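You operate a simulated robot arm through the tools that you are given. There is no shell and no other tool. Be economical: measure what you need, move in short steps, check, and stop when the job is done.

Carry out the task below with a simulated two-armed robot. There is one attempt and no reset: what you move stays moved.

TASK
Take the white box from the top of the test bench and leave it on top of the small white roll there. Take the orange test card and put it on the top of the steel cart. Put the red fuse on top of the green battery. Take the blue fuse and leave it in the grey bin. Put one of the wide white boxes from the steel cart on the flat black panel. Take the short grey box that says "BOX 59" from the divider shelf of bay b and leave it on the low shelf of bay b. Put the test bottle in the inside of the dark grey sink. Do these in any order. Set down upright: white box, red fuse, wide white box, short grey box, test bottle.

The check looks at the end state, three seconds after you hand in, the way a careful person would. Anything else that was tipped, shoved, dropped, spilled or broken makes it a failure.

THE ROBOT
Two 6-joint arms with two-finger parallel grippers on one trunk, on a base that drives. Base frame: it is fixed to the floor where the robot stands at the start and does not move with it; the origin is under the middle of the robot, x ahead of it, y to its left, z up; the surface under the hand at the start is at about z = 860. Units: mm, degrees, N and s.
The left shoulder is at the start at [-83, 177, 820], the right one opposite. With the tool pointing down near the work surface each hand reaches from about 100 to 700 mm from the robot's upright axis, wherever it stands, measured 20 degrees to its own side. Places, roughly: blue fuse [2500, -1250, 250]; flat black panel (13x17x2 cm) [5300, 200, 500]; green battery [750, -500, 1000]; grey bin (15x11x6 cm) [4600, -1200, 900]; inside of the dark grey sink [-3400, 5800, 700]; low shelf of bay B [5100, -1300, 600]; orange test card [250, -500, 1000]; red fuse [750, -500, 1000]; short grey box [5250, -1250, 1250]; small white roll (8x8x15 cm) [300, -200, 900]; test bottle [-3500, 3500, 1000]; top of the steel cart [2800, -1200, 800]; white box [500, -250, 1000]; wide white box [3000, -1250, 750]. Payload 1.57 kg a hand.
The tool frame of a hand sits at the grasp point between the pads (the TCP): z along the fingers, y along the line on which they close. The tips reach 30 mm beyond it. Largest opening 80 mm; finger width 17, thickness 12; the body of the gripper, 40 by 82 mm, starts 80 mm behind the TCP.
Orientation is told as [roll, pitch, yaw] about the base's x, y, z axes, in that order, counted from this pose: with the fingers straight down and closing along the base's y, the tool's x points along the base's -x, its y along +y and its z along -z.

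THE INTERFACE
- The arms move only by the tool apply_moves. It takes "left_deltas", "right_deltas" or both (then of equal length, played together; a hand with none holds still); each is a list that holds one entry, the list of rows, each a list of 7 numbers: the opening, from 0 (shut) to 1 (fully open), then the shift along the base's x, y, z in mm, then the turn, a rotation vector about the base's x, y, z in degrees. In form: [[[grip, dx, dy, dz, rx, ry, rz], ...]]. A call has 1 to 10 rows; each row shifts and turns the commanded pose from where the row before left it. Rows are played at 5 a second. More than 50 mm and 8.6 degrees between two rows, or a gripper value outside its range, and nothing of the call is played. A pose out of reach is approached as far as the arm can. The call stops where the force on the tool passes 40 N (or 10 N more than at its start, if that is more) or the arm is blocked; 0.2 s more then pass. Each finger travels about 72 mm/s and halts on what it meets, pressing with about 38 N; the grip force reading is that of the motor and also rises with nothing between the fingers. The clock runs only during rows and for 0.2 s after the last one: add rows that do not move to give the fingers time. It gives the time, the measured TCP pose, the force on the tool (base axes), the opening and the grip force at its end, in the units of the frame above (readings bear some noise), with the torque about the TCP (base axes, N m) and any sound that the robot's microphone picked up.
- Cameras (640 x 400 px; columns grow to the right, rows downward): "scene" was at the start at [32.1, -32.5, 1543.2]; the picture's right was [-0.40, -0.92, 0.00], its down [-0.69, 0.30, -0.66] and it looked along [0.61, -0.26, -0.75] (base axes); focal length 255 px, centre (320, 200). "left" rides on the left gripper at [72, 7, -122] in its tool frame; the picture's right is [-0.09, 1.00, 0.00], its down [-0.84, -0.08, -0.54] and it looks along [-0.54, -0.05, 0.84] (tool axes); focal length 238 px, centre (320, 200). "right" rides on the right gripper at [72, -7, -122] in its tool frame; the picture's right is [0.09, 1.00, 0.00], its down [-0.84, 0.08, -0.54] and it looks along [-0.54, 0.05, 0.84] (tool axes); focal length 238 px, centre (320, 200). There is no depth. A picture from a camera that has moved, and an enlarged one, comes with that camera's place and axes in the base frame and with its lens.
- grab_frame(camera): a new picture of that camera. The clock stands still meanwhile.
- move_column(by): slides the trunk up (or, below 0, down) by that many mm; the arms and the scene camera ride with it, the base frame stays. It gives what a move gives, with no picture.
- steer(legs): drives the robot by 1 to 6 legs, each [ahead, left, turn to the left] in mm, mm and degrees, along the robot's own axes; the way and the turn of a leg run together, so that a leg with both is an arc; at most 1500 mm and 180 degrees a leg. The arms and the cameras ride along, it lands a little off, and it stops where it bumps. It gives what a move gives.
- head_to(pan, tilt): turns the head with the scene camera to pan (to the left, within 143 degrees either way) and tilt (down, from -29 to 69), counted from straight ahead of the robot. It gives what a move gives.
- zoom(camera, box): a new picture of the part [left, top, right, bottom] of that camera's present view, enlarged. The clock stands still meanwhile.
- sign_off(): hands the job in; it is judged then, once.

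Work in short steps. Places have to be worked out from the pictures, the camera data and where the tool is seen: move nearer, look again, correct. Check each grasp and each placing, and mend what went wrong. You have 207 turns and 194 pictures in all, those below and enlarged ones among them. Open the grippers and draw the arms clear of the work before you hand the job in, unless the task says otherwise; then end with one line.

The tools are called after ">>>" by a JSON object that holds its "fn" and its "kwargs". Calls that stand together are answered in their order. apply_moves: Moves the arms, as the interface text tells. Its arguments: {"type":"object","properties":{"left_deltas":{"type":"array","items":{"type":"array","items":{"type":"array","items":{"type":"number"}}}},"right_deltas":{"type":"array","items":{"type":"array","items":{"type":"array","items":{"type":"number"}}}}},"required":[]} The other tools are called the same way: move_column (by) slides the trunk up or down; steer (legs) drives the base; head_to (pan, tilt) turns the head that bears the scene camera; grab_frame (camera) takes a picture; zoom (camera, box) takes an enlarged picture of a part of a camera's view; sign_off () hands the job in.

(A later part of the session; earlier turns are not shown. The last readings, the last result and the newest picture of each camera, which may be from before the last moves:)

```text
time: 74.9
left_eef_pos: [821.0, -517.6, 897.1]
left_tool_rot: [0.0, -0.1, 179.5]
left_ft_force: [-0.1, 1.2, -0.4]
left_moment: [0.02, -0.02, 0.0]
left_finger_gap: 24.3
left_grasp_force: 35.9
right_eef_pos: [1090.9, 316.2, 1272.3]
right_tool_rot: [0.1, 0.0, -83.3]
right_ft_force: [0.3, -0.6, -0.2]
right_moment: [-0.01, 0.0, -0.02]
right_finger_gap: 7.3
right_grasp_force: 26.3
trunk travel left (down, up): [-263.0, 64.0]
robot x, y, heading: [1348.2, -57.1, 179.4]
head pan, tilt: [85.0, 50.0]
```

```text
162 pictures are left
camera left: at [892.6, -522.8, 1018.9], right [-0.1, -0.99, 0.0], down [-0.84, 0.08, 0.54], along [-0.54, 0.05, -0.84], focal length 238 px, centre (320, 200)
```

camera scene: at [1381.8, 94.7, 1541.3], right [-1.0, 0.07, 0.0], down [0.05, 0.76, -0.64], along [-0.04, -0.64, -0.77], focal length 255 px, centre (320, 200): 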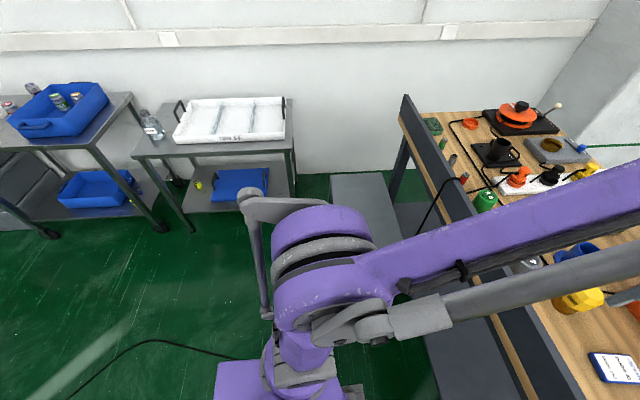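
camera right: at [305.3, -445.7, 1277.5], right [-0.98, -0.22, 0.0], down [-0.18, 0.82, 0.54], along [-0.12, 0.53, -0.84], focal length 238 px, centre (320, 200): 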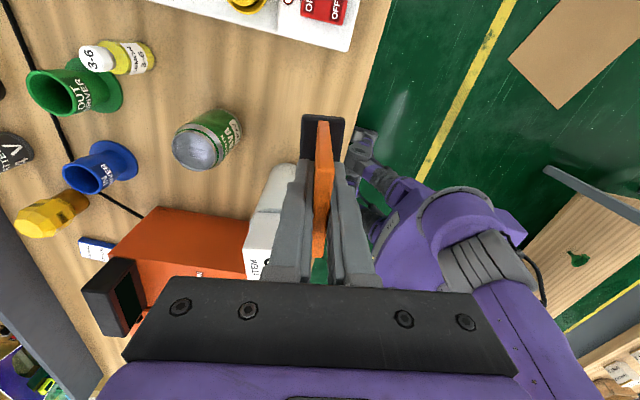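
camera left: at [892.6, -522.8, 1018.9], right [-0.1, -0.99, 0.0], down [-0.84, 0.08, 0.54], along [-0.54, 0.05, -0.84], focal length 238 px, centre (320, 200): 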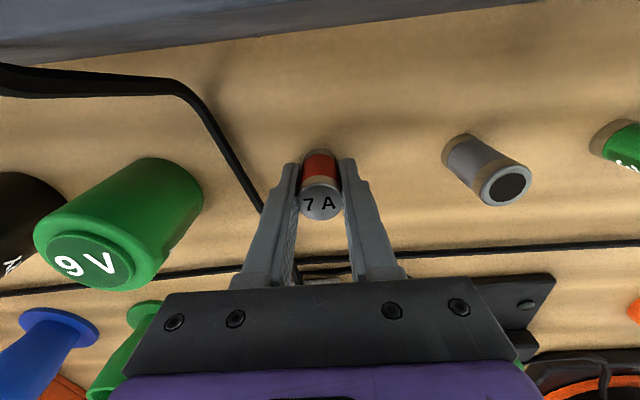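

The fuse is gripped (24 mm gap). The battery top works out to (809.5,-393.5,930) consistently from three views. I'll lift and move over it.

>>> {"fn": "apply_moves", "kwargs": {"left_deltas": [[[0.1, 0, 0, 40, 0, 0, 0], [0.1, 0, 0, 45, 0, 0, 0], [0.1, 0, 0, 40, 0, 0, 0], [0.1, -3, 42, 0, 0, 0, 0], [0.1, -2, 41, 0, 0, 0, 0], [0.1, -2, 41, 0, 0, 0, 0], [0.1, 0, 0, -25, 0, 0, 0], [0.1, 0, 0, 0, 0, 0, 0]]]}}

>>> {"fn": "grab_frame", "kwargs": {"camera": "left"}}

>>> {"fn": "head_to", "kwargs": {"pan": 30, "tilt": 45}}

>>> {"fn": "grab_frame", "kwargs": {"camera": "scene"}}

```text
time: 76.7
left_eef_pos: [815.0, -393.5, 999.1]
left_tool_rot: [0.0, 0.0, 179.5]
left_ft_force: [0.1, -0.2, 0.5]
left_moment: [-0.01, 0.03, 0.03]
left_finger_gap: 24.2
left_grasp_force: 36.4
right_eef_pos: [1090.8, 316.4, 1271.6]
right_tool_rot: [0.0, 0.0, -83.3]
right_ft_force: [0.0, 0.3, -0.6]
right_moment: [0.02, -0.01, -0.02]
right_finger_gap: 7.3
right_grasp_force: 26.7
trunk travel left (down, up): [-263.0, 64.0]
robot x, y, heading: [1345.3, -60.8, 179.2]
head pan, tilt: [85.0, 50.0]
```

```text
161 pictures are left
camera left: at [886.8, -399.8, 1121.1], right [-0.1, -0.99, 0.0], down [-0.84, 0.08, 0.54], along [-0.54, 0.05, -0.84], focal length 238 px, centre (320, 200)
```

left: 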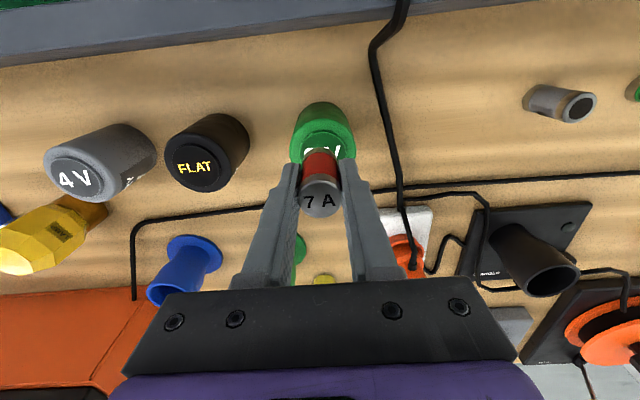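

```text
time: 77.9
left_eef_pos: [815.2, -394.0, 998.9]
left_tool_rot: [0.0, 0.0, 179.5]
left_ft_force: [-0.1, -0.1, -1.3]
left_moment: [0.01, 0.0, 0.03]
left_finger_gap: 24.5
left_grasp_force: 36.4
right_eef_pos: [1090.9, 316.2, 1272.4]
right_tool_rot: [-0.1, 0.0, -83.2]
right_ft_force: [0.6, 0.0, -0.6]
right_moment: [-0.01, 0.03, -0.03]
right_finger_gap: 7.4
right_grasp_force: 26.6
trunk travel left (down, up): [-263.0, 64.0]
robot x, y, heading: [1343.8, -57.1, 179.6]
head pan, tilt: [30.0, 45.0]
```

```text
160 pictures are left
camera scene: at [1317.5, -102.2, 1548.1], right [-0.49, 0.87, 0.0], down [0.62, 0.35, -0.71], along [-0.62, -0.35, -0.71], focal length 255 px, centre (320, 200)
```

scene: 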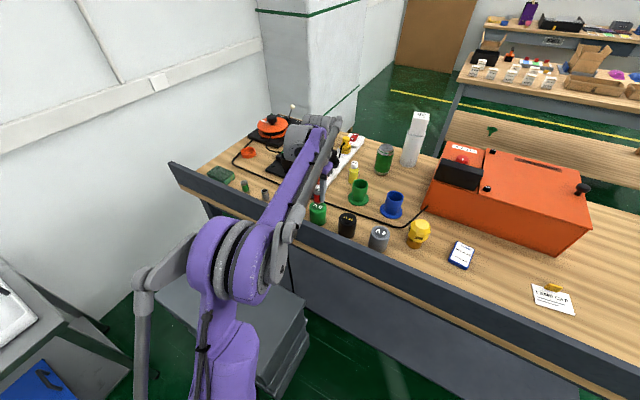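

The fuse appears in line with the battery. I'll lower it slowly toward contact (expected TCP ≈967).

>>> {"fn": "apply_moves", "kwargs": {"left_deltas": [[[0.1, 0, 0, -15, 0, 0, 0], [0.1, 0, 0, -10, 0, 0, 0], [0.1, 0, 0, 0, 0, 0, 0]]]}}

>>> {"fn": "zoom", "kwargs": {"camera": "scene", "box": [270, 160, 390, 250]}}

>>> {"fn": "grab_frame", "kwargs": {"camera": "left"}}

```text
time: 78.7
left_eef_pos: [812.1, -393.6, 974.5]
left_tool_rot: [-0.1, 0.0, 179.6]
left_ft_force: [-0.9, -0.9, 6.3]
left_moment: [-0.1, 0.03, 0.0]
left_finger_gap: 24.5
left_grasp_force: 36.3
right_eef_pos: [1091.0, 316.5, 1272.3]
right_tool_rot: [-0.1, 0.0, -83.2]
right_ft_force: [-0.1, 0.6, -0.5]
right_moment: [-0.02, -0.02, 0.01]
right_finger_gap: 7.2
right_grasp_force: 26.9
trunk travel left (down, up): [-263.0, 64.0]
robot x, y, heading: [1345.5, -62.9, 179.4]
head pan, tilt: [30.0, 45.0]
```

```text
4.44 times, centred on (330, 205) of scene
camera zoom: at [1317.9, -102.0, 1548.2], right [-0.49, 0.87, 0.0], down [0.62, 0.35, -0.71], along [-0.62, -0.35, -0.71], focal length 1133 px, centre (276, 178)
```

zoom: 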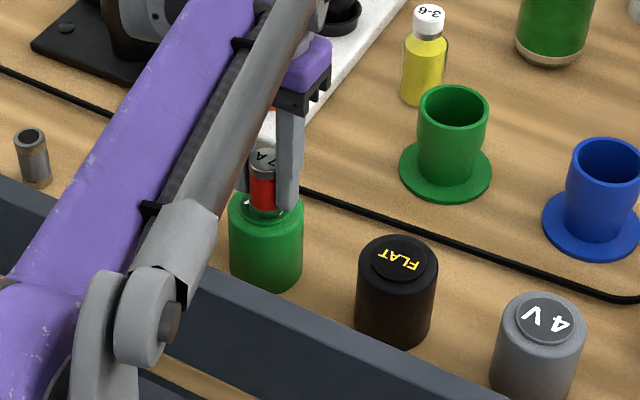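

```text
158 pictures are left
camera left: at [885.0, -399.8, 1096.9], right [-0.1, -0.99, 0.0], down [-0.84, 0.08, 0.54], along [-0.54, 0.05, -0.84], focal length 238 px, centre (320, 200)
```

left: 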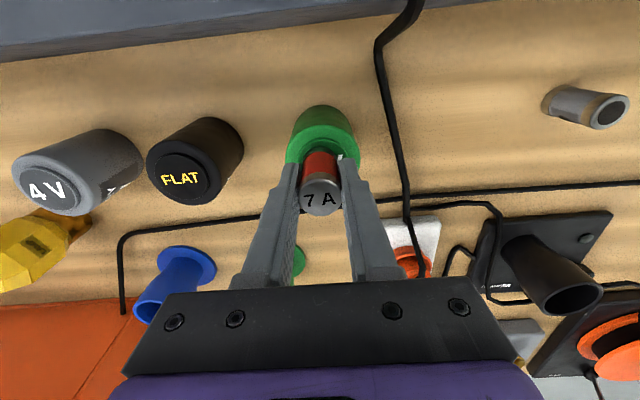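

Slight contact already (6 N). I'll press 1.5 mm more and read.

>>> {"fn": "apply_moves", "kwargs": {"left_deltas": [[[0.1, 0, 0, -1.5, 0, 0, 0], [0.1, 0, 0, 0, 0, 0, 0]]]}}

>>> {"fn": "zoom", "kwargs": {"camera": "left", "box": [260, 90, 380, 230]}}

```text
time: 79.3
left_eef_pos: [812.7, -394.3, 972.0]
left_tool_rot: [0.0, 0.1, 179.5]
left_ft_force: [-1.7, -2.6, 13.9]
left_moment: [-0.15, 0.09, -0.04]
left_finger_gap: 24.4
left_grasp_force: 36.4
right_eef_pos: [1092.9, 315.0, 1272.3]
right_tool_rot: [0.0, -0.1, -83.2]
right_ft_force: [0.8, 1.0, -1.1]
right_moment: [-0.05, -0.01, -0.01]
right_finger_gap: 7.0
right_grasp_force: 26.7
trunk travel left (down, up): [-263.0, 64.0]
robot x, y, heading: [1345.3, -58.8, 179.2]
head pan, tilt: [30.0, 45.0]
```

```text
2.86 times, centred on (320, 160) of left
camera zoom: at [885.4, -399.6, 1095.4], right [-0.1, -0.99, 0.0], down [-0.84, 0.08, 0.54], along [-0.54, 0.05, -0.84], focal length 681 px, centre (320, 314)
```

zoom: 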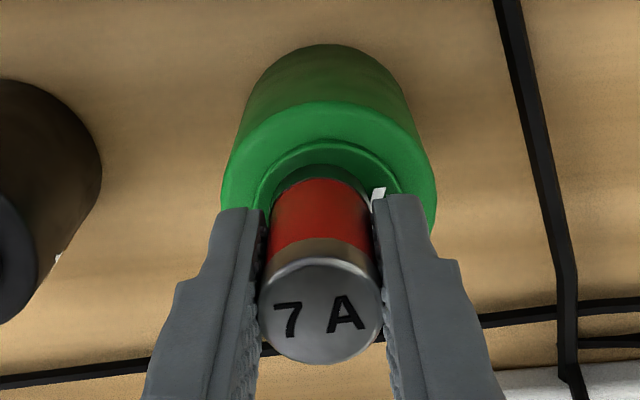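

Firm contact and centred. I'll ease up, open, and withdraw upward.

>>> {"fn": "apply_moves", "kwargs": {"left_deltas": [[[0.1, 0, 0, 1.2, 0, 0, 0], [0.4, 0, 0, 0, 0, 0, 0], [0.6, 0, 0, 0, 0, 0, 0], [0.7, 0, 0, 0, 0, 0, 0], [0.7, 0, 0, 35, 0, 0, 0], [0.7, 0, 0, 45, 0, 0, 0], [0.7, 0, 0, 45, 0, 0, 0], [0.7, 0, 0, 0, 0, 0, 0]]]}}

>>> {"fn": "grab_frame", "kwargs": {"camera": "left"}}

>>> {"fn": "zoom", "kwargs": {"camera": "scene", "box": [270, 160, 390, 250]}}

```text
time: 81.1
left_eef_pos: [813.4, -391.9, 1101.7]
left_tool_rot: [0.0, 0.0, 179.4]
left_ft_force: [-0.4, 0.4, 0.2]
left_moment: [0.0, -0.03, -0.02]
left_finger_gap: 56.1
left_grasp_force: 0.0
right_eef_pos: [1091.0, 317.0, 1272.2]
right_tool_rot: [0.1, 0.0, -83.4]
right_ft_force: [-0.2, -0.3, 0.0]
right_moment: [-0.02, 0.05, -0.01]
right_finger_gap: 7.3
right_grasp_force: 26.6
trunk travel left (down, up): [-263.0, 64.0]
robot x, y, heading: [1346.2, -58.2, 179.3]
head pan, tilt: [30.0, 45.0]
```

```text
156 pictures are left
camera left: at [884.9, -398.1, 1223.8], right [-0.1, -0.99, 0.0], down [-0.84, 0.08, 0.54], along [-0.54, 0.05, -0.84], focal length 238 px, centre (320, 200)
```

left: 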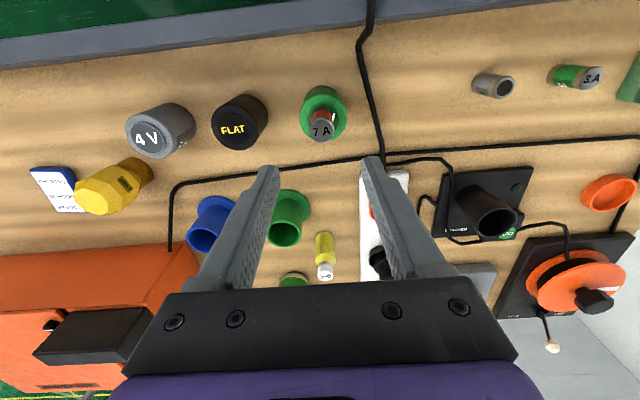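

```text
4.44 times, centred on (330, 205) of scene
camera zoom: at [1317.6, -102.3, 1548.1], right [-0.49, 0.87, 0.0], down [0.62, 0.35, -0.71], along [-0.62, -0.35, -0.71], focal length 1133 px, centre (276, 178)
```

zoom: 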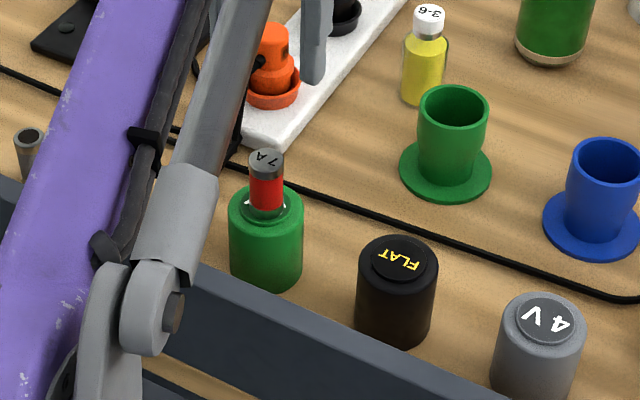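

The red fuse stands on the battery. I'll retract the left arm, then drive around the stack toward the steel cart and turn to face it.

>>> {"fn": "apply_moves", "kwargs": {"left_deltas": [[[0.7, 20, 0, 40, 0, 0, 0], [0.7, 20, 10, 40, 0, 0, 0], [0.7, 40, 20, 20, 0, 0, 0], [0.7, 40, 20, 0, 0, 0, 0], [0.7, 40, 20, 0, 0, 0, 0], [0.7, 0, 0, 0, 0, 0, 0]]]}}

>>> {"fn": "steer", "kwargs": {"legs": [[-300, 0, 0], [0, 400, 0], [-900, 0, 0]]}}

>>> {"fn": "head_to", "kwargs": {"pan": 100, "tilt": 30}}

>>> {"fn": "grab_frame", "kwargs": {"camera": "scene"}}

```text
time: 82.5
left_eef_pos: [972.5, -323.0, 1197.6]
left_tool_rot: [0.0, -0.1, 179.5]
left_ft_force: [0.1, -0.4, -0.2]
left_moment: [-0.01, 0.02, 0.03]
left_finger_gap: 56.2
left_grasp_force: 0.1
right_eef_pos: [1090.5, 315.8, 1272.0]
right_tool_rot: [0.1, 0.0, -83.3]
right_ft_force: [-0.3, 0.2, -1.1]
right_moment: [0.0, 0.0, 0.02]
right_finger_gap: 7.0
right_grasp_force: 26.1
trunk travel left (down, up): [-263.0, 64.0]
robot x, y, heading: [1348.2, -61.1, 179.5]
head pan, tilt: [30.0, 45.0]
```

```text
time: 92.7
left_eef_pos: [2195.6, -728.1, 1198.8]
left_tool_rot: [0.0, 0.0, 179.1]
left_ft_force: [-0.7, 0.0, -0.9]
left_moment: [0.0, 0.0, 0.01]
left_finger_gap: 56.0
left_grasp_force: 0.1
right_eef_pos: [2318.1, -91.5, 1272.9]
right_tool_rot: [0.1, 0.0, -83.7]
right_ft_force: [-0.7, -0.2, -0.8]
right_moment: [0.01, 0.02, 0.01]
right_finger_gap: 7.4
right_grasp_force: 26.6
trunk travel left (down, up): [-263.0, 64.0]
robot x, y, heading: [2570.7, -471.2, 179.3]
head pan, tilt: [30.0, 45.0]
```

```text
time: 94.1
left_eef_pos: [2196.1, -727.9, 1196.9]
left_tool_rot: [0.0, 0.0, 179.1]
left_ft_force: [0.4, 1.1, 0.6]
left_moment: [0.01, 0.03, 0.02]
left_finger_gap: 55.9
left_grasp_force: 0.0
right_eef_pos: [2319.3, -92.1, 1271.6]
right_tool_rot: [0.0, 0.0, -83.8]
right_ft_force: [0.3, 0.2, -0.8]
right_moment: [0.04, 0.02, 0.02]
right_finger_gap: 7.4
right_grasp_force: 26.7
trunk travel left (down, up): [-263.0, 64.0]
robot x, y, heading: [2573.1, -470.7, 179.2]
head pan, tilt: [100.0, 30.0]
```

```text
154 pictures are left
camera scene: at [2627.9, -560.8, 1570.8], right [-0.99, -0.16, 0.0], down [-0.08, 0.49, -0.87], along [0.14, -0.86, -0.5], focal length 255 px, centre (320, 200)
```

scene: 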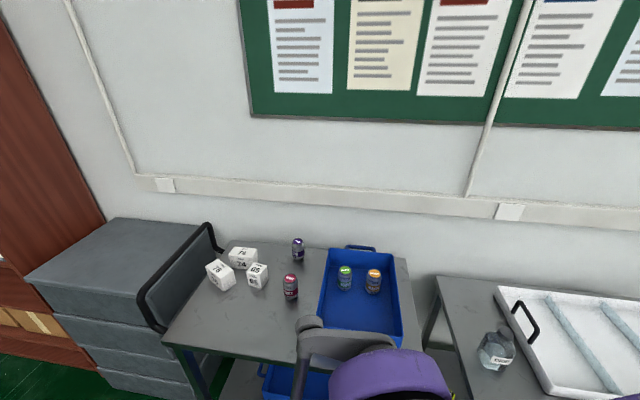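

The steel cart top holds white boxes, cans and a blue tray. I'll turn to face it.

>>> {"fn": "steer", "kwargs": {"legs": [[0, 0, 90.7]]}}

>>> {"fn": "head_to", "kwargs": {"pan": 10, "tilt": 45}}

>>> {"fn": "grab_frame", "kwargs": {"camera": "scene"}}

```text
time: 98.3
left_eef_pos: [2837.7, -839.6, 1199.1]
left_tool_rot: [-0.1, 0.0, -89.8]
left_ft_force: [-0.3, -0.5, -0.2]
left_moment: [0.0, 0.0, -0.01]
left_finger_gap: 56.0
left_grasp_force: 0.0
right_eef_pos: [2198.7, -730.4, 1271.8]
right_tool_rot: [-0.1, -0.1, 7.3]
right_ft_force: [0.3, 0.0, -0.2]
right_moment: [0.04, 0.01, 0.0]
right_finger_gap: 7.3
right_grasp_force: 26.4
trunk travel left (down, up): [-263.0, 64.0]
robot x, y, heading: [2571.3, -467.4, -90.1]
head pan, tilt: [100.0, 30.0]
```

```text
time: 100.0
left_eef_pos: [2836.2, -841.4, 1198.7]
left_tool_rot: [-0.1, 0.0, -89.9]
left_ft_force: [-0.2, 0.7, -0.5]
left_moment: [0.01, 0.0, 0.0]
left_finger_gap: 56.0
left_grasp_force: 0.0
right_eef_pos: [2197.4, -729.2, 1272.6]
right_tool_rot: [0.1, -0.1, 7.2]
right_ft_force: [0.2, -0.2, -0.4]
right_moment: [0.01, 0.01, -0.01]
right_finger_gap: 7.3
right_grasp_force: 26.5
trunk travel left (down, up): [-263.0, 64.0]
robot x, y, heading: [2570.1, -469.3, -89.8]
head pan, tilt: [10.0, 45.0]
```

```text
153 pictures are left
camera scene: at [2587.0, -510.2, 1548.2], right [-0.98, -0.18, 0.0], down [-0.12, 0.7, -0.71], along [0.12, -0.7, -0.71], focal length 255 px, centre (320, 200)
```

scene: 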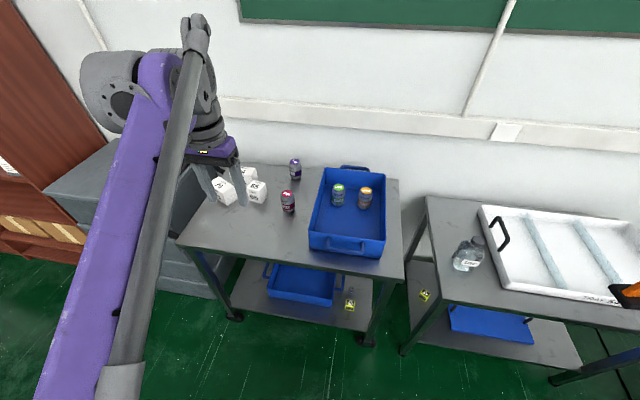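

I'll zoom on the lower shelves and the cart top.

>>> {"fn": "zoom", "kwargs": {"camera": "scene", "box": [220, 240, 460, 370]}}

>>> {"fn": "zoom", "kwargs": {"camera": "scene", "box": [180, 140, 420, 280]}}

```text
2.67 times, centred on (340, 305) of scene
camera zoom: at [2587.0, -510.2, 1548.2], right [-0.98, -0.18, 0.0], down [-0.12, 0.7, -0.71], along [0.12, -0.7, -0.71], focal length 680 px, centre (267, -80)
```

zoom: 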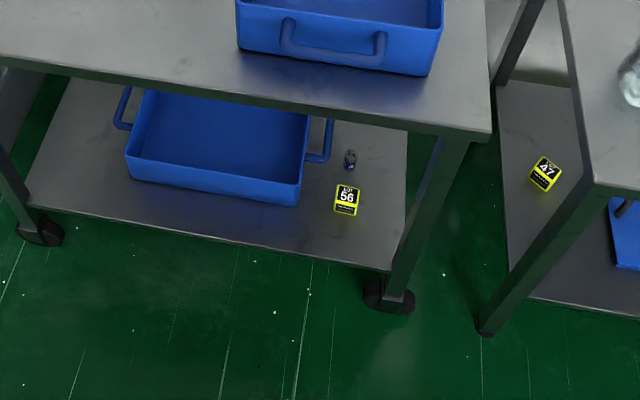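

```text
2.67 times, centred on (300, 210) of scene
camera zoom: at [2587.0, -510.2, 1548.2], right [-0.98, -0.18, 0.0], down [-0.12, 0.7, -0.71], along [0.12, -0.7, -0.71], focal length 680 px, centre (373, 173)
```

zoom: 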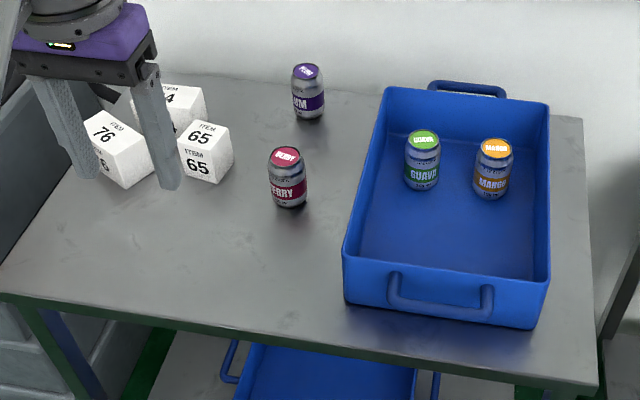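

The blue fuse is on the lower shelf behind the LOT 56 cube. First I'll place the card: strafing left and moving closer so the right hand faces the cart top's free area.

>>> {"fn": "steer", "kwargs": {"legs": [[70, 380, 0]]}}

>>> {"fn": "head_to", "kwargs": {"pan": -15, "tilt": 45}}

>>> {"fn": "grab_frame", "kwargs": {"camera": "scene"}}

>>> {"fn": "grab_frame", "kwargs": {"camera": "right"}}

```text
time: 103.8
left_eef_pos: [3210.1, -910.9, 1198.5]
left_tool_rot: [-0.1, 0.0, -90.0]
left_ft_force: [-0.9, -0.1, 0.5]
left_moment: [-0.01, 0.01, -0.01]
left_finger_gap: 55.9
left_grasp_force: 0.0
right_eef_pos: [2569.8, -799.4, 1272.5]
right_tool_rot: [0.0, -0.1, 7.2]
right_ft_force: [-0.2, 0.4, -0.4]
right_moment: [-0.02, 0.0, 0.01]
right_finger_gap: 7.4
right_grasp_force: 26.8
trunk travel left (down, up): [-263.0, 64.0]
robot x, y, heading: [2945.6, -538.9, -89.8]
head pan, tilt: [10.0, 45.0]
```

```text
time: 104.7
left_eef_pos: [3207.9, -910.8, 1198.7]
left_tool_rot: [0.0, 0.0, -89.9]
left_ft_force: [0.1, -0.5, 0.0]
left_moment: [-0.01, -0.05, 0.01]
left_finger_gap: 55.9
left_grasp_force: 0.0
right_eef_pos: [2569.5, -798.5, 1271.4]
right_tool_rot: [0.1, 0.0, 7.2]
right_ft_force: [-0.7, -0.8, -0.1]
right_moment: [0.01, 0.0, 0.01]
right_finger_gap: 7.2
right_grasp_force: 26.6
trunk travel left (down, up): [-263.0, 64.0]
robot x, y, heading: [2943.9, -542.9, -89.6]
head pan, tilt: [-15.0, 45.0]
```

```text
150 pictures are left
camera scene: at [2924.6, -578.4, 1548.2], right [-0.97, 0.26, 0.0], down [0.18, 0.68, -0.71], along [-0.18, -0.68, -0.71], focal length 255 px, centre (320, 200)
```

scene: 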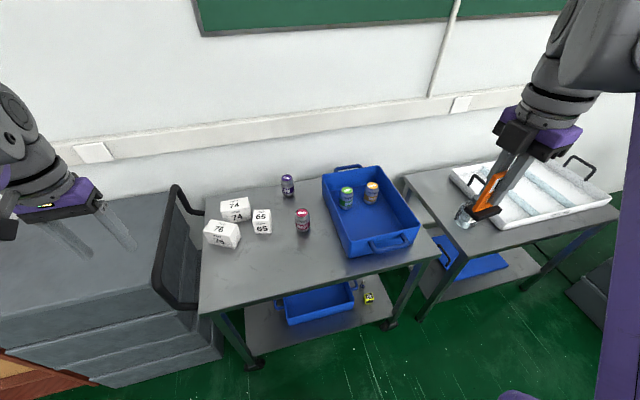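

```text
149 pictures are left
camera right: at [2500.4, -814.3, 1395.4], right [-0.22, 0.98, 0.0], down [0.82, 0.18, 0.54], along [0.53, 0.12, -0.84], focal length 238 px, centre (320, 200)
```

right: 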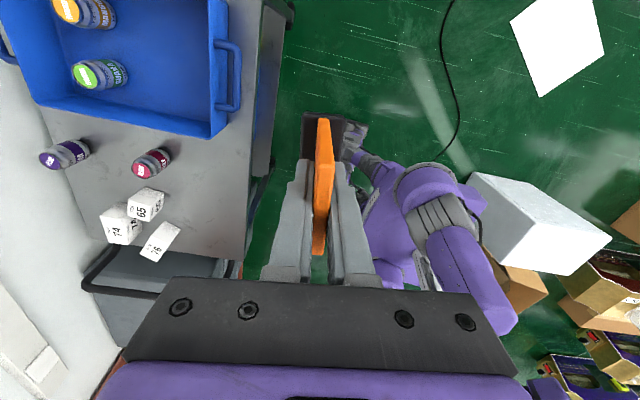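

A clear spot for the card is about (2800,-1020). I'll bring the right hand over it and lower partway.

>>> {"fn": "apply_moves", "kwargs": {"right_deltas": [[[0, 33, -31, 0, 0, 0, 0], [0, 33, -31, 0, 0, 0, 0], [0, 33, -31, 0, 0, 0, 0], [0, 33, -32, 0, 0, 0, 0], [0, 33, -32, 0, 0, 0, 0], [0, 33, -32, 0, 0, 0, 0], [0, 33, -32, 0, 0, 0, 0], [0, 0, 0, -45, 0, 0, 0], [0, 0, 0, -45, 0, 0, 0], [0, 0, 0, -45, 0, 0, 0]]]}}

>>> {"fn": "apply_moves", "kwargs": {"right_deltas": [[[0, 0, 0, -45, 0, 0, 0], [0, 0, 0, -45, 0, 0, 0], [0, 0, 0, -45, 0, 0, 0], [0, 0, 0, -45, 0, 0, 0], [0, 0, 0, -20, 0, 0, 0], [0, 0, 0, 0, 0, 0, 0]]]}}

>>> {"fn": "grab_frame", "kwargs": {"camera": "right"}}

>>> {"fn": "grab_frame", "kwargs": {"camera": "scene"}}

```text
time: 106.9
left_eef_pos: [3209.8, -911.2, 1198.3]
left_tool_rot: [-0.1, 0.0, -90.0]
left_ft_force: [0.2, -0.2, -1.1]
left_moment: [-0.01, 0.02, 0.01]
left_finger_gap: 56.0
left_grasp_force: 0.2
right_eef_pos: [2763.1, -975.6, 1135.6]
right_tool_rot: [0.0, -0.1, 7.2]
right_ft_force: [0.7, 0.0, -0.6]
right_moment: [0.01, 0.02, -0.01]
right_finger_gap: 7.2
right_grasp_force: 26.1
right hand out of reach, approached as far as the arm can: row 6, 7
trunk travel left (down, up): [-263.0, 64.0]
robot x, y, heading: [2946.3, -538.5, -90.0]
head pan, tilt: [-15.0, 45.0]
```

```text
time: 108.3
left_eef_pos: [3210.7, -911.3, 1198.9]
left_tool_rot: [0.1, 0.1, -90.1]
left_ft_force: [0.8, 0.4, -0.5]
left_moment: [-0.01, 0.0, 0.01]
left_finger_gap: 55.9
left_grasp_force: 0.1
right_eef_pos: [2760.0, -975.9, 936.2]
right_tool_rot: [-0.1, 0.0, 7.1]
right_ft_force: [0.0, -0.1, -0.6]
right_moment: [0.0, -0.02, -0.02]
right_finger_gap: 7.3
right_grasp_force: 26.5
trunk travel left (down, up): [-263.0, 64.0]
robot x, y, heading: [2947.1, -540.5, -90.2]
head pan, tilt: [-15.0, 45.0]
```

```text
148 pictures are left
camera right: at [2689.9, -991.5, 1059.4], right [-0.22, 0.98, 0.0], down [0.82, 0.18, 0.54], along [0.53, 0.12, -0.84], focal length 238 px, centre (320, 200)
```

right: 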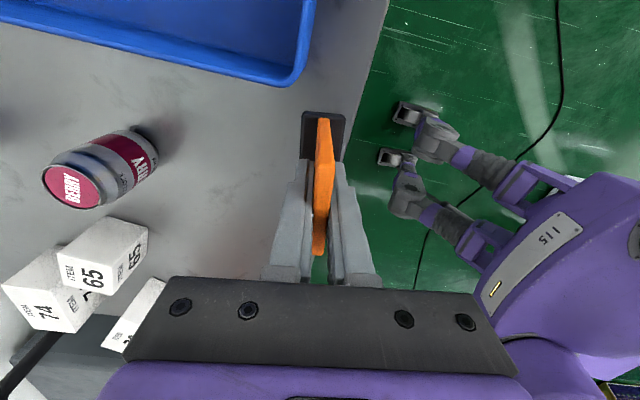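

```text
147 pictures are left
camera scene: at [2924.7, -578.4, 1548.2], right [-0.97, 0.26, 0.0], down [0.18, 0.68, -0.71], along [-0.18, -0.68, -0.71], focal length 255 px, centre (320, 200)
```

scene: 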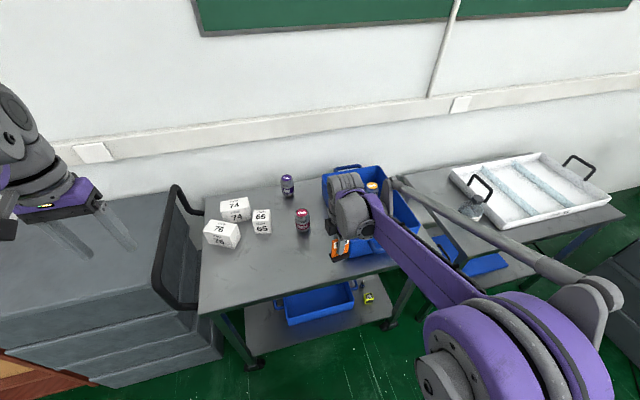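

The card's still slightly close to the front edge, so I'll shift it inward and right of the tray before lowering.

>>> {"fn": "apply_moves", "kwargs": {"right_deltas": [[[0, 15, -15, 0, 0, 0, 0], [0, 15, -15, 0, 0, 0, 0], [0, 0, 0, -25, 0, 0, 0], [0, 0, 0, -20, 0, 0, 0], [0, 0, 0, 0, 0, 0, 0]]]}}

>>> {"fn": "grab_frame", "kwargs": {"camera": "right"}}

>>> {"fn": "zoom", "kwargs": {"camera": "scene", "box": [260, 180, 420, 290]}}

```text
time: 109.5
left_eef_pos: [3208.9, -910.2, 1198.4]
left_tool_rot: [0.0, 0.0, -90.0]
left_ft_force: [0.0, -0.1, 0.3]
left_moment: [0.02, 0.01, -0.01]
left_finger_gap: 56.0
left_grasp_force: 0.1
right_eef_pos: [2789.9, -1005.7, 891.5]
right_tool_rot: [0.0, 0.0, 7.2]
right_ft_force: [0.2, -0.4, -0.9]
right_moment: [0.04, 0.01, 0.0]
right_finger_gap: 7.5
right_grasp_force: 26.0
trunk travel left (down, up): [-263.0, 64.0]
robot x, y, heading: [2943.7, -537.4, -90.0]
head pan, tilt: [-15.0, 45.0]
```

```text
146 pictures are left
camera right: at [2720.2, -1021.2, 1013.8], right [-0.22, 0.98, 0.0], down [0.82, 0.18, 0.54], along [0.53, 0.12, -0.84], focal length 238 px, centre (320, 200)
```

right: 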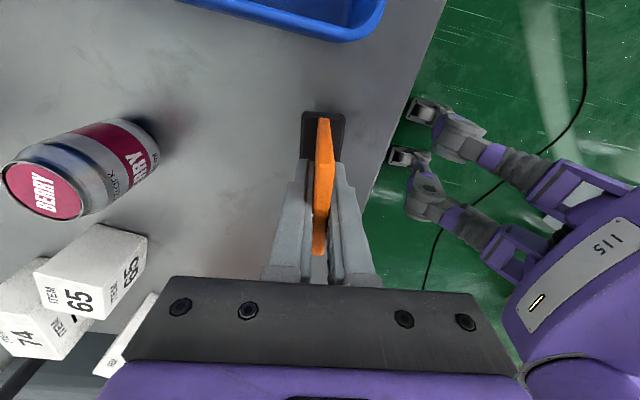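

```text
3.64 times, centred on (340, 235) of scene
camera zoom: at [2924.7, -578.2, 1548.2], right [-0.97, 0.26, 0.0], down [0.18, 0.68, -0.71], along [-0.18, -0.68, -0.71], focal length 927 px, centre (247, 73)
```

zoom: 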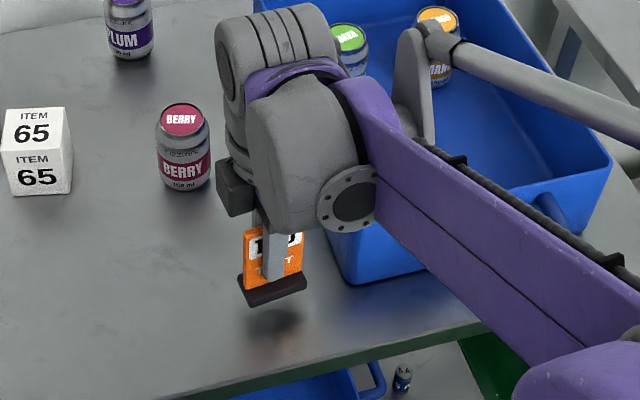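

The spot is good. I'll step down until contact.

>>> {"fn": "apply_moves", "kwargs": {"right_deltas": [[[0, 0, 0, -10, 0, 0, 0], [0, 0, 0, -8, 0, 0, 0], [0, 0, 0, -4, 0, 0, 0], [0, 0, 0, -3, 0, 0, 0], [0, 0, 0, -3, 0, 0, 0], [0, 0, 0, 0, 0, 0, 0]]]}}

```text
time: 110.9
left_eef_pos: [3208.4, -911.5, 1198.2]
left_tool_rot: [0.0, 0.0, -90.0]
left_ft_force: [0.0, 1.0, -0.2]
left_moment: [0.01, 0.01, 0.01]
left_finger_gap: 56.3
left_grasp_force: 0.1
right_eef_pos: [2787.8, -1003.6, 862.6]
right_tool_rot: [-0.1, 0.1, 7.2]
right_ft_force: [-0.2, 0.6, -0.3]
right_moment: [0.0, 0.0, -0.01]
right_finger_gap: 7.4
right_grasp_force: 26.8
trunk travel left (down, up): [-263.0, 64.0]
robot x, y, heading: [2941.6, -540.8, -90.1]
head pan, tilt: [-15.0, 45.0]
```

No contact yet, so I'll continue in small steps.

>>> {"fn": "apply_moves", "kwargs": {"right_deltas": [[[0, 0, 0, -3, 0, 0, 0], [0, 0, 0, -3, 0, 0, 0], [0, 0, 0, -3, 0, 0, 0], [0, 0, 0, -3, 0, 0, 0], [0, 0, 0, 0, 0, 0, 0]]]}}

>>> {"fn": "zoom", "kwargs": {"camera": "scene", "box": [290, 210, 370, 270]}}

```text
time: 111.8
left_eef_pos: [3210.4, -910.4, 1199.5]
left_tool_rot: [0.0, -0.1, -90.0]
left_ft_force: [0.1, -0.4, -0.6]
left_moment: [-0.01, -0.02, -0.01]
left_finger_gap: 56.2
left_grasp_force: 0.0
right_eef_pos: [2788.7, -1003.2, 855.3]
right_tool_rot: [0.0, 0.0, 7.2]
right_ft_force: [-0.9, 1.6, 26.1]
right_moment: [0.1, -0.04, 0.03]
right_finger_gap: 7.3
right_grasp_force: 26.9
trunk travel left (down, up): [-263.0, 64.0]
robot x, y, heading: [2944.5, -541.9, -89.9]
head pan, tilt: [-15.0, 45.0]
stopped in row 4 (right hand): the force on the tool passed its limit at 46 N (the readings are from after the stop); the commanded pose is now the measured one
```

```text
6.67 times, centred on (330, 240) of scene
camera zoom: at [2925.2, -576.5, 1548.2], right [-0.97, 0.26, 0.0], down [0.18, 0.68, -0.71], along [-0.18, -0.68, -0.71], focal length 1699 px, centre (253, -67)
```

zoom: 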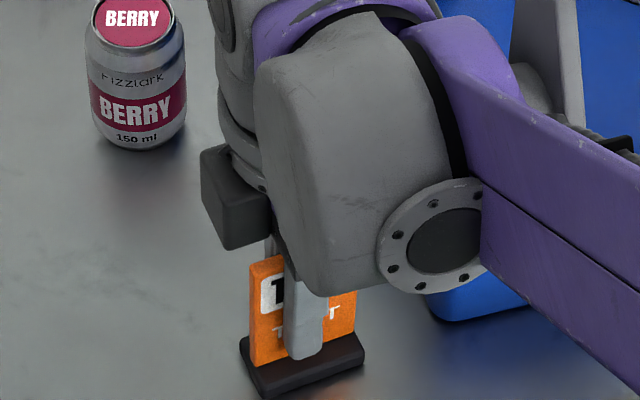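

Contact on the cart top (z≈793). I'll release and withdraw upward.

>>> {"fn": "apply_moves", "kwargs": {"right_deltas": [[[0, 0, 0, 0.8, 0, 0, 0], [0.2, 0, 0, 0, 0, 0, 0], [0.4, 0, 0, 0, 0, 0, 0], [0.4, 0, 0, 0, 0, 0, 0], [0.4, 0, 0, 35, 0, 0, 0], [0.4, 0, 0, 45, 0, 0, 0], [0.4, 0, 0, 45, 0, 0, 0], [0.4, 0, 0, 45, 0, 0, 0], [0.4, 0, 0, 45, 0, 0, 0]]]}}

>>> {"fn": "grab_frame", "kwargs": {"camera": "right"}}

>>> {"fn": "grab_frame", "kwargs": {"camera": "scene"}}

```text
time: 113.8
left_eef_pos: [3209.7, -911.0, 1198.8]
left_tool_rot: [0.0, 0.0, -90.0]
left_ft_force: [-0.1, 0.7, 0.4]
left_moment: [-0.01, 0.0, 0.0]
left_finger_gap: 55.9
left_grasp_force: 0.0
right_eef_pos: [2785.2, -1003.7, 1067.3]
right_tool_rot: [0.0, 0.0, 7.3]
right_ft_force: [-0.6, 0.8, -0.2]
right_moment: [-0.01, -0.01, 0.02]
right_finger_gap: 32.1
right_grasp_force: 0.0
trunk travel left (down, up): [-263.0, 64.0]
robot x, y, heading: [2944.7, -538.0, -90.2]
head pan, tilt: [-15.0, 45.0]
```

```text
143 pictures are left
camera right: at [2715.1, -1019.4, 1191.5], right [-0.22, 0.98, 0.0], down [0.82, 0.18, 0.54], along [0.53, 0.12, -0.84], focal length 238 px, centre (320, 200)
```

right: 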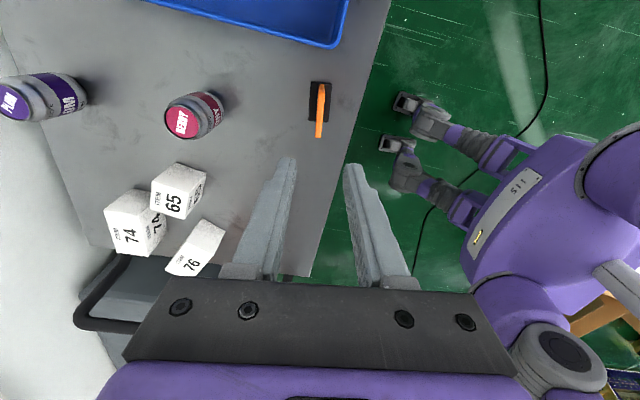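

```text
142 pictures are left
camera scene: at [2924.7, -578.1, 1548.2], right [-0.97, 0.26, 0.0], down [0.18, 0.68, -0.71], along [-0.18, -0.68, -0.71], focal length 255 px, centre (320, 200)
```

scene: 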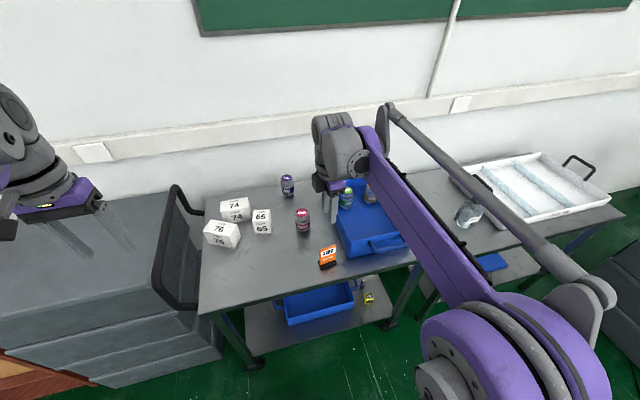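

The card stands on the cart. Now the white boxes: I'll zoom in on them.

>>> {"fn": "zoom", "kwargs": {"camera": "scene", "box": [190, 180, 290, 260]}}

>>> {"fn": "zoom", "kwargs": {"camera": "right", "box": [70, 140, 270, 300]}}

```text
5.00 times, centred on (240, 220) of scene
camera zoom: at [2924.7, -578.1, 1548.2], right [-0.97, 0.26, 0.0], down [0.18, 0.68, -0.71], along [-0.18, -0.68, -0.71], focal length 1274 px, centre (720, 100)
```

zoom: 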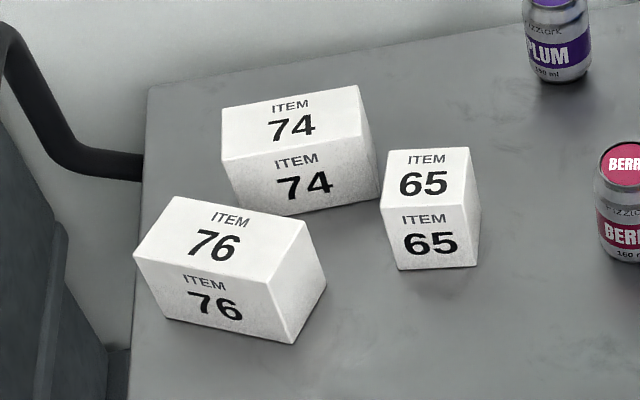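

```text
2.50 times, centred on (170, 220) of right
camera zoom: at [2715.1, -1019.4, 1191.5], right [-0.22, 0.98, 0.0], down [0.82, 0.18, 0.54], along [0.53, 0.12, -0.84], focal length 596 px, centre (695, 150)
```

zoom: 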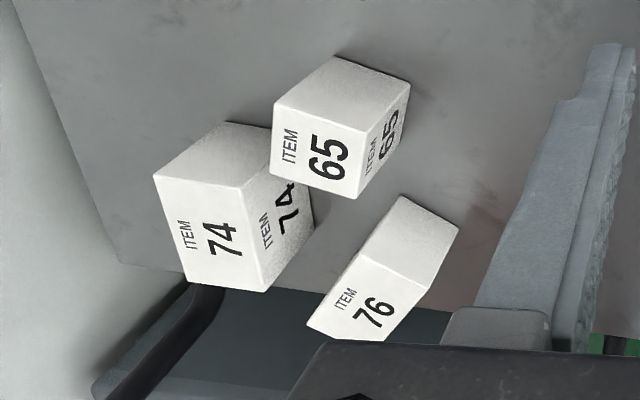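

Box 76 is roughly 103×55×65 mm, centred near (3118,-1199), with its long axis at about -28°. I'll drive 120 mm closer so the left arm can reach it.

>>> {"fn": "steer", "kwargs": {"legs": [[120, 0, 0]]}}

>>> {"fn": "apply_moves", "kwargs": {"left_deltas": [[[0.9, -15, 0, -20, 0, 0, 8], [0.9, -15, 0, -20, 0, 0, 8], [0.9, -15, 0, -20, 0, 0, 8], [0.9, -15, 0, -20, 0, 0, 8], [0.9, -15, -20, -20, 0, 0, 8], [0.9, -15, -20, -20, 0, 0, 8], [0.9, 0, -20, -20, 0, 0, 8], [0.9, 0, -20, 0, 0, 0, 6], [0.9, 0, 0, 0, 0, 0, 0]]]}}

>>> {"fn": "grab_frame", "kwargs": {"camera": "left"}}

>>> {"fn": "grab_frame", "kwargs": {"camera": "scene"}}

```text
time: 115.0
left_eef_pos: [3210.3, -1030.1, 1199.0]
left_tool_rot: [0.0, 0.0, -89.8]
left_ft_force: [-0.6, 0.3, 0.5]
left_moment: [0.02, 0.01, -0.04]
left_finger_gap: 55.9
left_grasp_force: 0.0
right_eef_pos: [2785.9, -1124.3, 1067.9]
right_tool_rot: [0.0, 0.0, 7.4]
right_ft_force: [0.5, -0.1, -0.9]
right_moment: [0.0, -0.01, 0.04]
right_finger_gap: 31.9
right_grasp_force: 0.1
trunk travel left (down, up): [-263.0, 64.0]
robot x, y, heading: [2942.5, -661.1, -89.9]
head pan, tilt: [-15.0, 45.0]
```

```text
time: 117.0
left_eef_pos: [3121.3, -1112.3, 1058.3]
left_tool_rot: [0.0, 0.0, -27.7]
left_ft_force: [-0.2, 0.4, 0.2]
left_moment: [-0.05, -0.01, 0.01]
left_finger_gap: 71.9
left_grasp_force: 0.1
right_eef_pos: [2786.2, -1123.7, 1068.6]
right_tool_rot: [0.0, 0.1, 7.4]
right_ft_force: [-0.1, 0.1, -0.1]
right_moment: [-0.01, 0.0, -0.01]
right_finger_gap: 32.0
right_grasp_force: 0.1
trunk travel left (down, up): [-263.0, 64.0]
robot x, y, heading: [2942.4, -660.5, -89.7]
head pan, tilt: [-15.0, 45.0]
```

```text
139 pictures are left
camera left: at [3060.7, -1071.0, 1181.0], right [0.55, 0.84, 0.0], down [0.7, -0.46, 0.54], along [0.45, -0.3, -0.84], focal length 238 px, centre (320, 200)
```

left: 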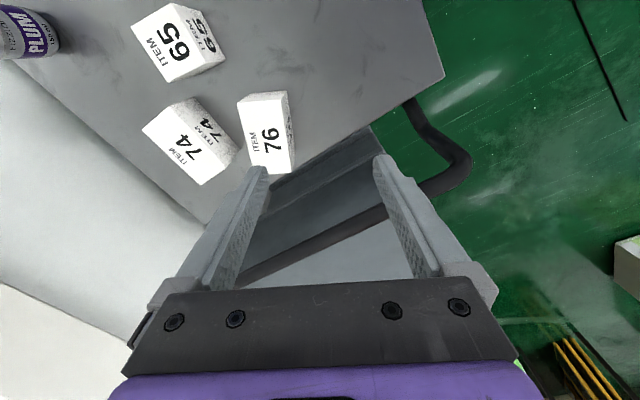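

```text
138 pictures are left
camera scene: at [2925.0, -697.9, 1548.2], right [-0.97, 0.26, 0.0], down [0.18, 0.68, -0.71], along [-0.18, -0.68, -0.71], focal length 255 px, centre (320, 200)
```

scene: 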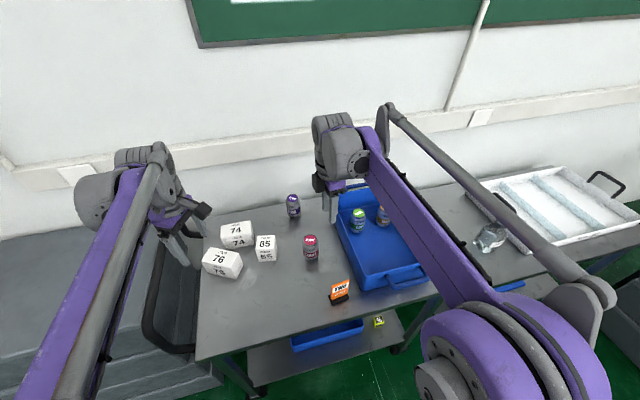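

I'll zoom the left view on box 76 to refine its pose.

>>> {"fn": "zoom", "kwargs": {"camera": "left", "box": [200, 70, 330, 200]}}

```text
3.08 times, centred on (265, 135) of left
camera zoom: at [3060.7, -1071.0, 1181.0], right [0.55, 0.84, 0.0], down [0.7, -0.46, 0.54], along [0.45, -0.3, -0.84], focal length 733 px, centre (489, 400)
```

zoom: 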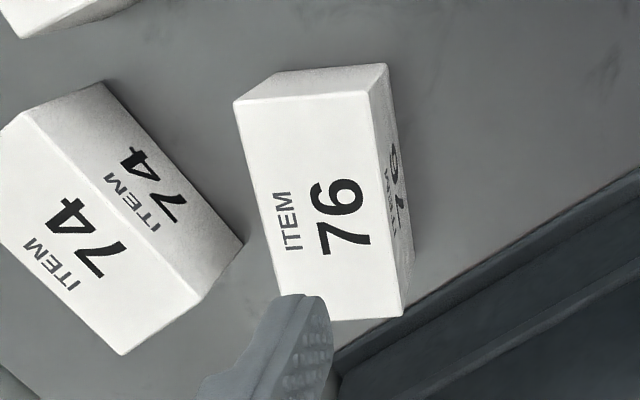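

Refined pose: centre (3111,-1196), long axis -30°, about 103×58 mm. I'll move over it, descend and grip.

>>> {"fn": "apply_moves", "kwargs": {"left_deltas": [[[0.9, -5, -42, 0, 0, 0, -2.3], [0.9, -5, -42, 0, 0, 0, 0], [0.9, 0, 0, -45, 0, 0, 0], [0.9, 0, 0, -45, 0, 0, 0], [0.9, 0, 0, -45, 0, 0, 0], [0.9, 0, 0, 0, 0, 0, 0]]]}}

>>> {"fn": "grab_frame", "kwargs": {"camera": "left"}}

```text
time: 118.4
left_eef_pos: [3110.4, -1196.3, 925.2]
left_tool_rot: [-0.1, 0.0, -30.1]
left_ft_force: [0.6, 0.4, -1.2]
left_moment: [0.02, -0.03, 0.01]
left_finger_gap: 72.1
left_grasp_force: 0.1
right_eef_pos: [2786.5, -1123.5, 1067.4]
right_tool_rot: [0.0, 0.0, 7.4]
right_ft_force: [0.3, -0.4, 0.0]
right_moment: [0.0, 0.01, -0.03]
right_finger_gap: 32.0
right_grasp_force: 0.1
trunk travel left (down, up): [-263.0, 64.0]
robot x, y, heading: [2944.7, -657.3, -89.7]
head pan, tilt: [-15.0, 45.0]
```

```text
136 pictures are left
camera left: at [3052.2, -1153.3, 1046.1], right [0.58, 0.81, 0.0], down [0.68, -0.49, 0.54], along [0.44, -0.31, -0.84], focal length 238 px, centre (320, 200)
```

left: 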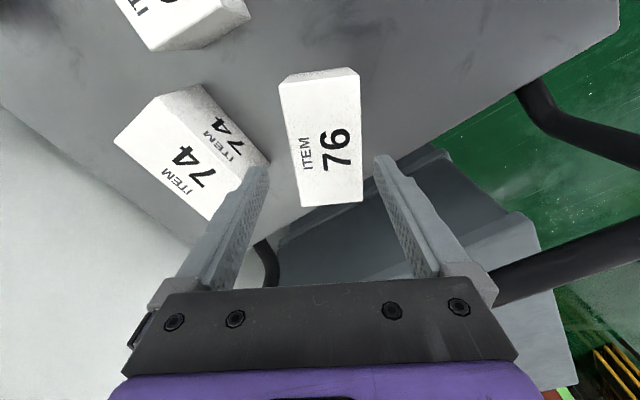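

Aligned. I'll descend with a slight centring correction and close.

>>> {"fn": "apply_moves", "kwargs": {"left_deltas": [[[0.9, 1.5, 2.5, -40, 0, 0, 0], [0.9, 0, 0, -30, 0, 0, 0], [0.9, 0, 0, -20, 0, 0, 0], [0.9, 0, 0, 0, 0, 0, 0], [0.5, 0, 0, 0, 0, 0, 0], [0.4, 0, 0, 0, 0, 0, 0], [0.4, 0, 0, 0, 0, 0, 0]]]}}

>>> {"fn": "grab_frame", "kwargs": {"camera": "left"}}

```text
time: 120.0
left_eef_pos: [3114.6, -1194.0, 835.3]
left_tool_rot: [0.0, 0.0, -30.1]
left_ft_force: [-0.6, 0.3, 0.2]
left_moment: [-0.01, 0.01, 0.04]
left_finger_gap: 54.7
left_grasp_force: 38.4
right_eef_pos: [2787.3, -1124.9, 1068.7]
right_tool_rot: [0.0, 0.0, 7.5]
right_ft_force: [-0.1, -0.3, 0.2]
right_moment: [0.0, -0.03, 0.0]
right_finger_gap: 32.0
right_grasp_force: 0.1
trunk travel left (down, up): [-263.0, 64.0]
robot x, y, heading: [2943.6, -655.2, -90.0]
head pan, tilt: [-15.0, 45.0]
```

```text
135 pictures are left
camera left: at [3055.9, -1150.8, 957.5], right [0.58, 0.81, 0.0], down [0.69, -0.49, 0.54], along [0.44, -0.31, -0.84], focal length 238 px, centre (320, 200)
```

left: 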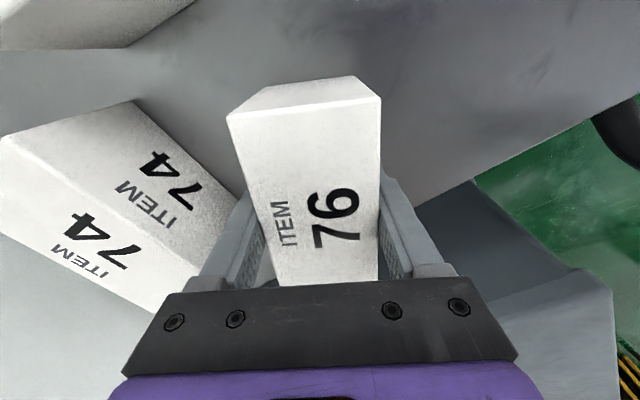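

Gripped (54.7 mm). I'll lift the box straight up and pull both hands back from over the cart.

>>> {"fn": "apply_moves", "kwargs": {"left_deltas": [[[0.4, 0, 0, 30, 0, 0, 0], [0.4, 0, 0, 45, 0, 0, 0], [0.4, 0, 0, 45, 0, 0, 0], [0.4, 0, 0, 45, 0, 0, 0], [0.4, 0, 0, 45, 0, 0, 0], [0.4, 0, 0, 45, 0, 0, 0], [0.4, 0, 0, 45, 0, 0, 0], [0.4, 0, 45, 0, 0, 0, 0], [0.4, 0, 45, 0, 0, 0, 0], [0.4, 0, 45, 0, 0, 0, 0]]], "right_deltas": [[[0.4, 0, 20, 40, 0, 0, -4], [0.4, 0, 30, 0, 0, 0, 0], [0.4, 0, 30, 0, 0, 0, 0], [0.4, 0, 30, 0, 0, 0, 0], [0.4, 0, 30, 0, 0, 0, 0], [0.4, 0, 30, 0, 0, 0, 0], [0.4, 0, 30, 0, 0, 0, 0], [0.4, 0, 0, 0, 0, 0, 0], [0.4, 0, 0, 0, 0, 0, 0], [0.4, 0, 0, 0, 0, 0, 0]]]}}

>>> {"fn": "grab_frame", "kwargs": {"camera": "left"}}

```text
time: 122.2
left_eef_pos: [3113.9, -1056.2, 1134.0]
left_tool_rot: [-0.1, 0.0, -30.1]
left_ft_force: [-0.6, 0.6, -1.5]
left_moment: [-0.01, 0.03, 0.01]
left_finger_gap: 54.5
left_grasp_force: 38.1
right_eef_pos: [2785.1, -923.8, 1109.5]
right_tool_rot: [0.0, 0.0, 3.6]
right_ft_force: [0.0, 0.5, -0.7]
right_moment: [-0.04, -0.01, -0.01]
right_finger_gap: 31.8
right_grasp_force: 0.1
trunk travel left (down, up): [-263.0, 64.0]
robot x, y, heading: [2944.8, -658.7, -89.8]
head pan, tilt: [-15.0, 45.0]
```

```text
134 pictures are left
camera left: at [3055.7, -1012.5, 1254.8], right [0.58, 0.81, 0.0], down [0.68, -0.49, 0.54], along [0.44, -0.32, -0.84], focal length 238 px, centre (320, 200)
```

left: 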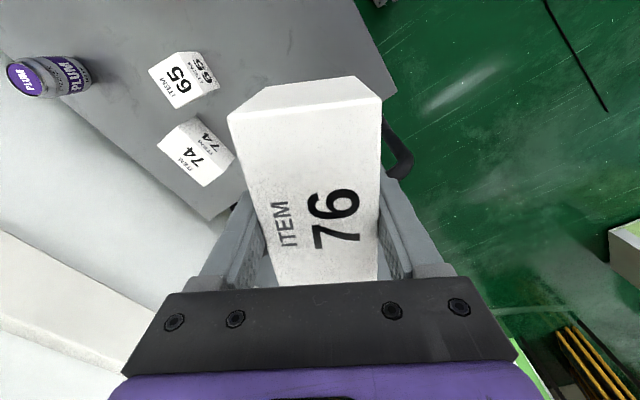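

The box is held. I'll back off and strafe right toward the fuse, then view the lower shelf.

>>> {"fn": "steer", "kwargs": {"legs": [[-250, 0, 0], [0, -220, 0]]}}

>>> {"fn": "move_column", "kwargs": {"by": -255}}

>>> {"fn": "head_to", "kwargs": {"pan": -25, "tilt": 45}}

>>> {"fn": "grab_frame", "kwargs": {"camera": "scene"}}

```text
time: 126.2
left_eef_pos: [2895.3, -805.1, 1133.3]
left_tool_rot: [0.0, 0.1, -30.4]
left_ft_force: [0.2, -0.3, -0.7]
left_moment: [0.0, -0.01, 0.02]
left_finger_gap: 54.3
left_grasp_force: 39.0
right_eef_pos: [2568.3, -670.5, 1108.4]
right_tool_rot: [0.0, 0.0, 3.1]
right_ft_force: [-0.3, -0.1, 0.7]
right_moment: [0.01, 0.04, -0.04]
right_finger_gap: 32.0
right_grasp_force: 0.1
trunk travel left (down, up): [-263.0, 64.0]
robot x, y, heading: [2724.5, -405.1, -90.2]
head pan, tilt: [-15.0, 45.0]
```

```text
time: 128.8
left_eef_pos: [2896.3, -805.0, 877.2]
left_tool_rot: [-0.1, 0.0, -30.4]
left_ft_force: [-0.2, 0.5, -1.3]
left_moment: [0.0, 0.02, 0.04]
left_finger_gap: 54.3
left_grasp_force: 38.7
right_eef_pos: [2566.9, -669.5, 852.9]
right_tool_rot: [0.1, -0.1, 3.0]
right_ft_force: [-0.3, -0.4, -0.4]
right_moment: [-0.02, 0.01, 0.01]
right_finger_gap: 31.9
right_grasp_force: 0.1
trunk travel left (down, up): [-8.0, 319.0]
robot x, y, heading: [2728.8, -403.7, -90.1]
head pan, tilt: [-15.0, 45.0]
```

```text
time: 129.5
left_eef_pos: [2895.8, -805.1, 877.2]
left_tool_rot: [0.1, 0.0, -30.4]
left_ft_force: [-0.2, -0.3, -1.6]
left_moment: [0.03, -0.05, 0.0]
left_finger_gap: 54.4
left_grasp_force: 37.7
right_eef_pos: [2567.9, -669.9, 853.3]
right_tool_rot: [0.0, -0.1, 3.1]
right_ft_force: [-0.6, 0.0, 0.1]
right_moment: [-0.04, 0.02, -0.02]
right_finger_gap: 31.9
right_grasp_force: 0.1
trunk travel left (down, up): [-8.0, 319.0]
robot x, y, heading: [2727.8, -406.1, -90.2]
head pan, tilt: [-25.0, 45.0]
```

```text
133 pictures are left
camera scene: at [2694.6, -489.8, 1288.5], right [-0.91, 0.42, 0.0], down [0.3, 0.64, -0.71], along [-0.3, -0.64, -0.71], focal length 255 px, centre (320, 200)
```

scene: 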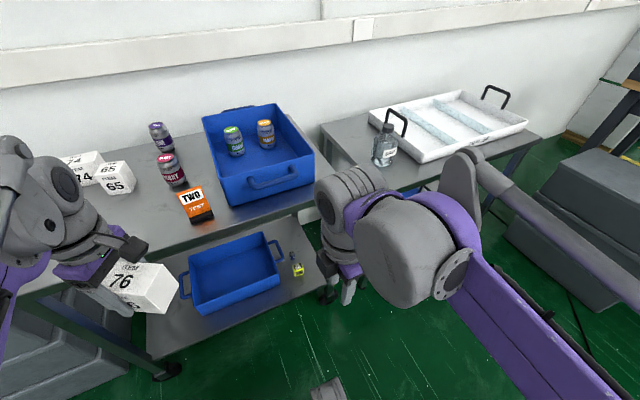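

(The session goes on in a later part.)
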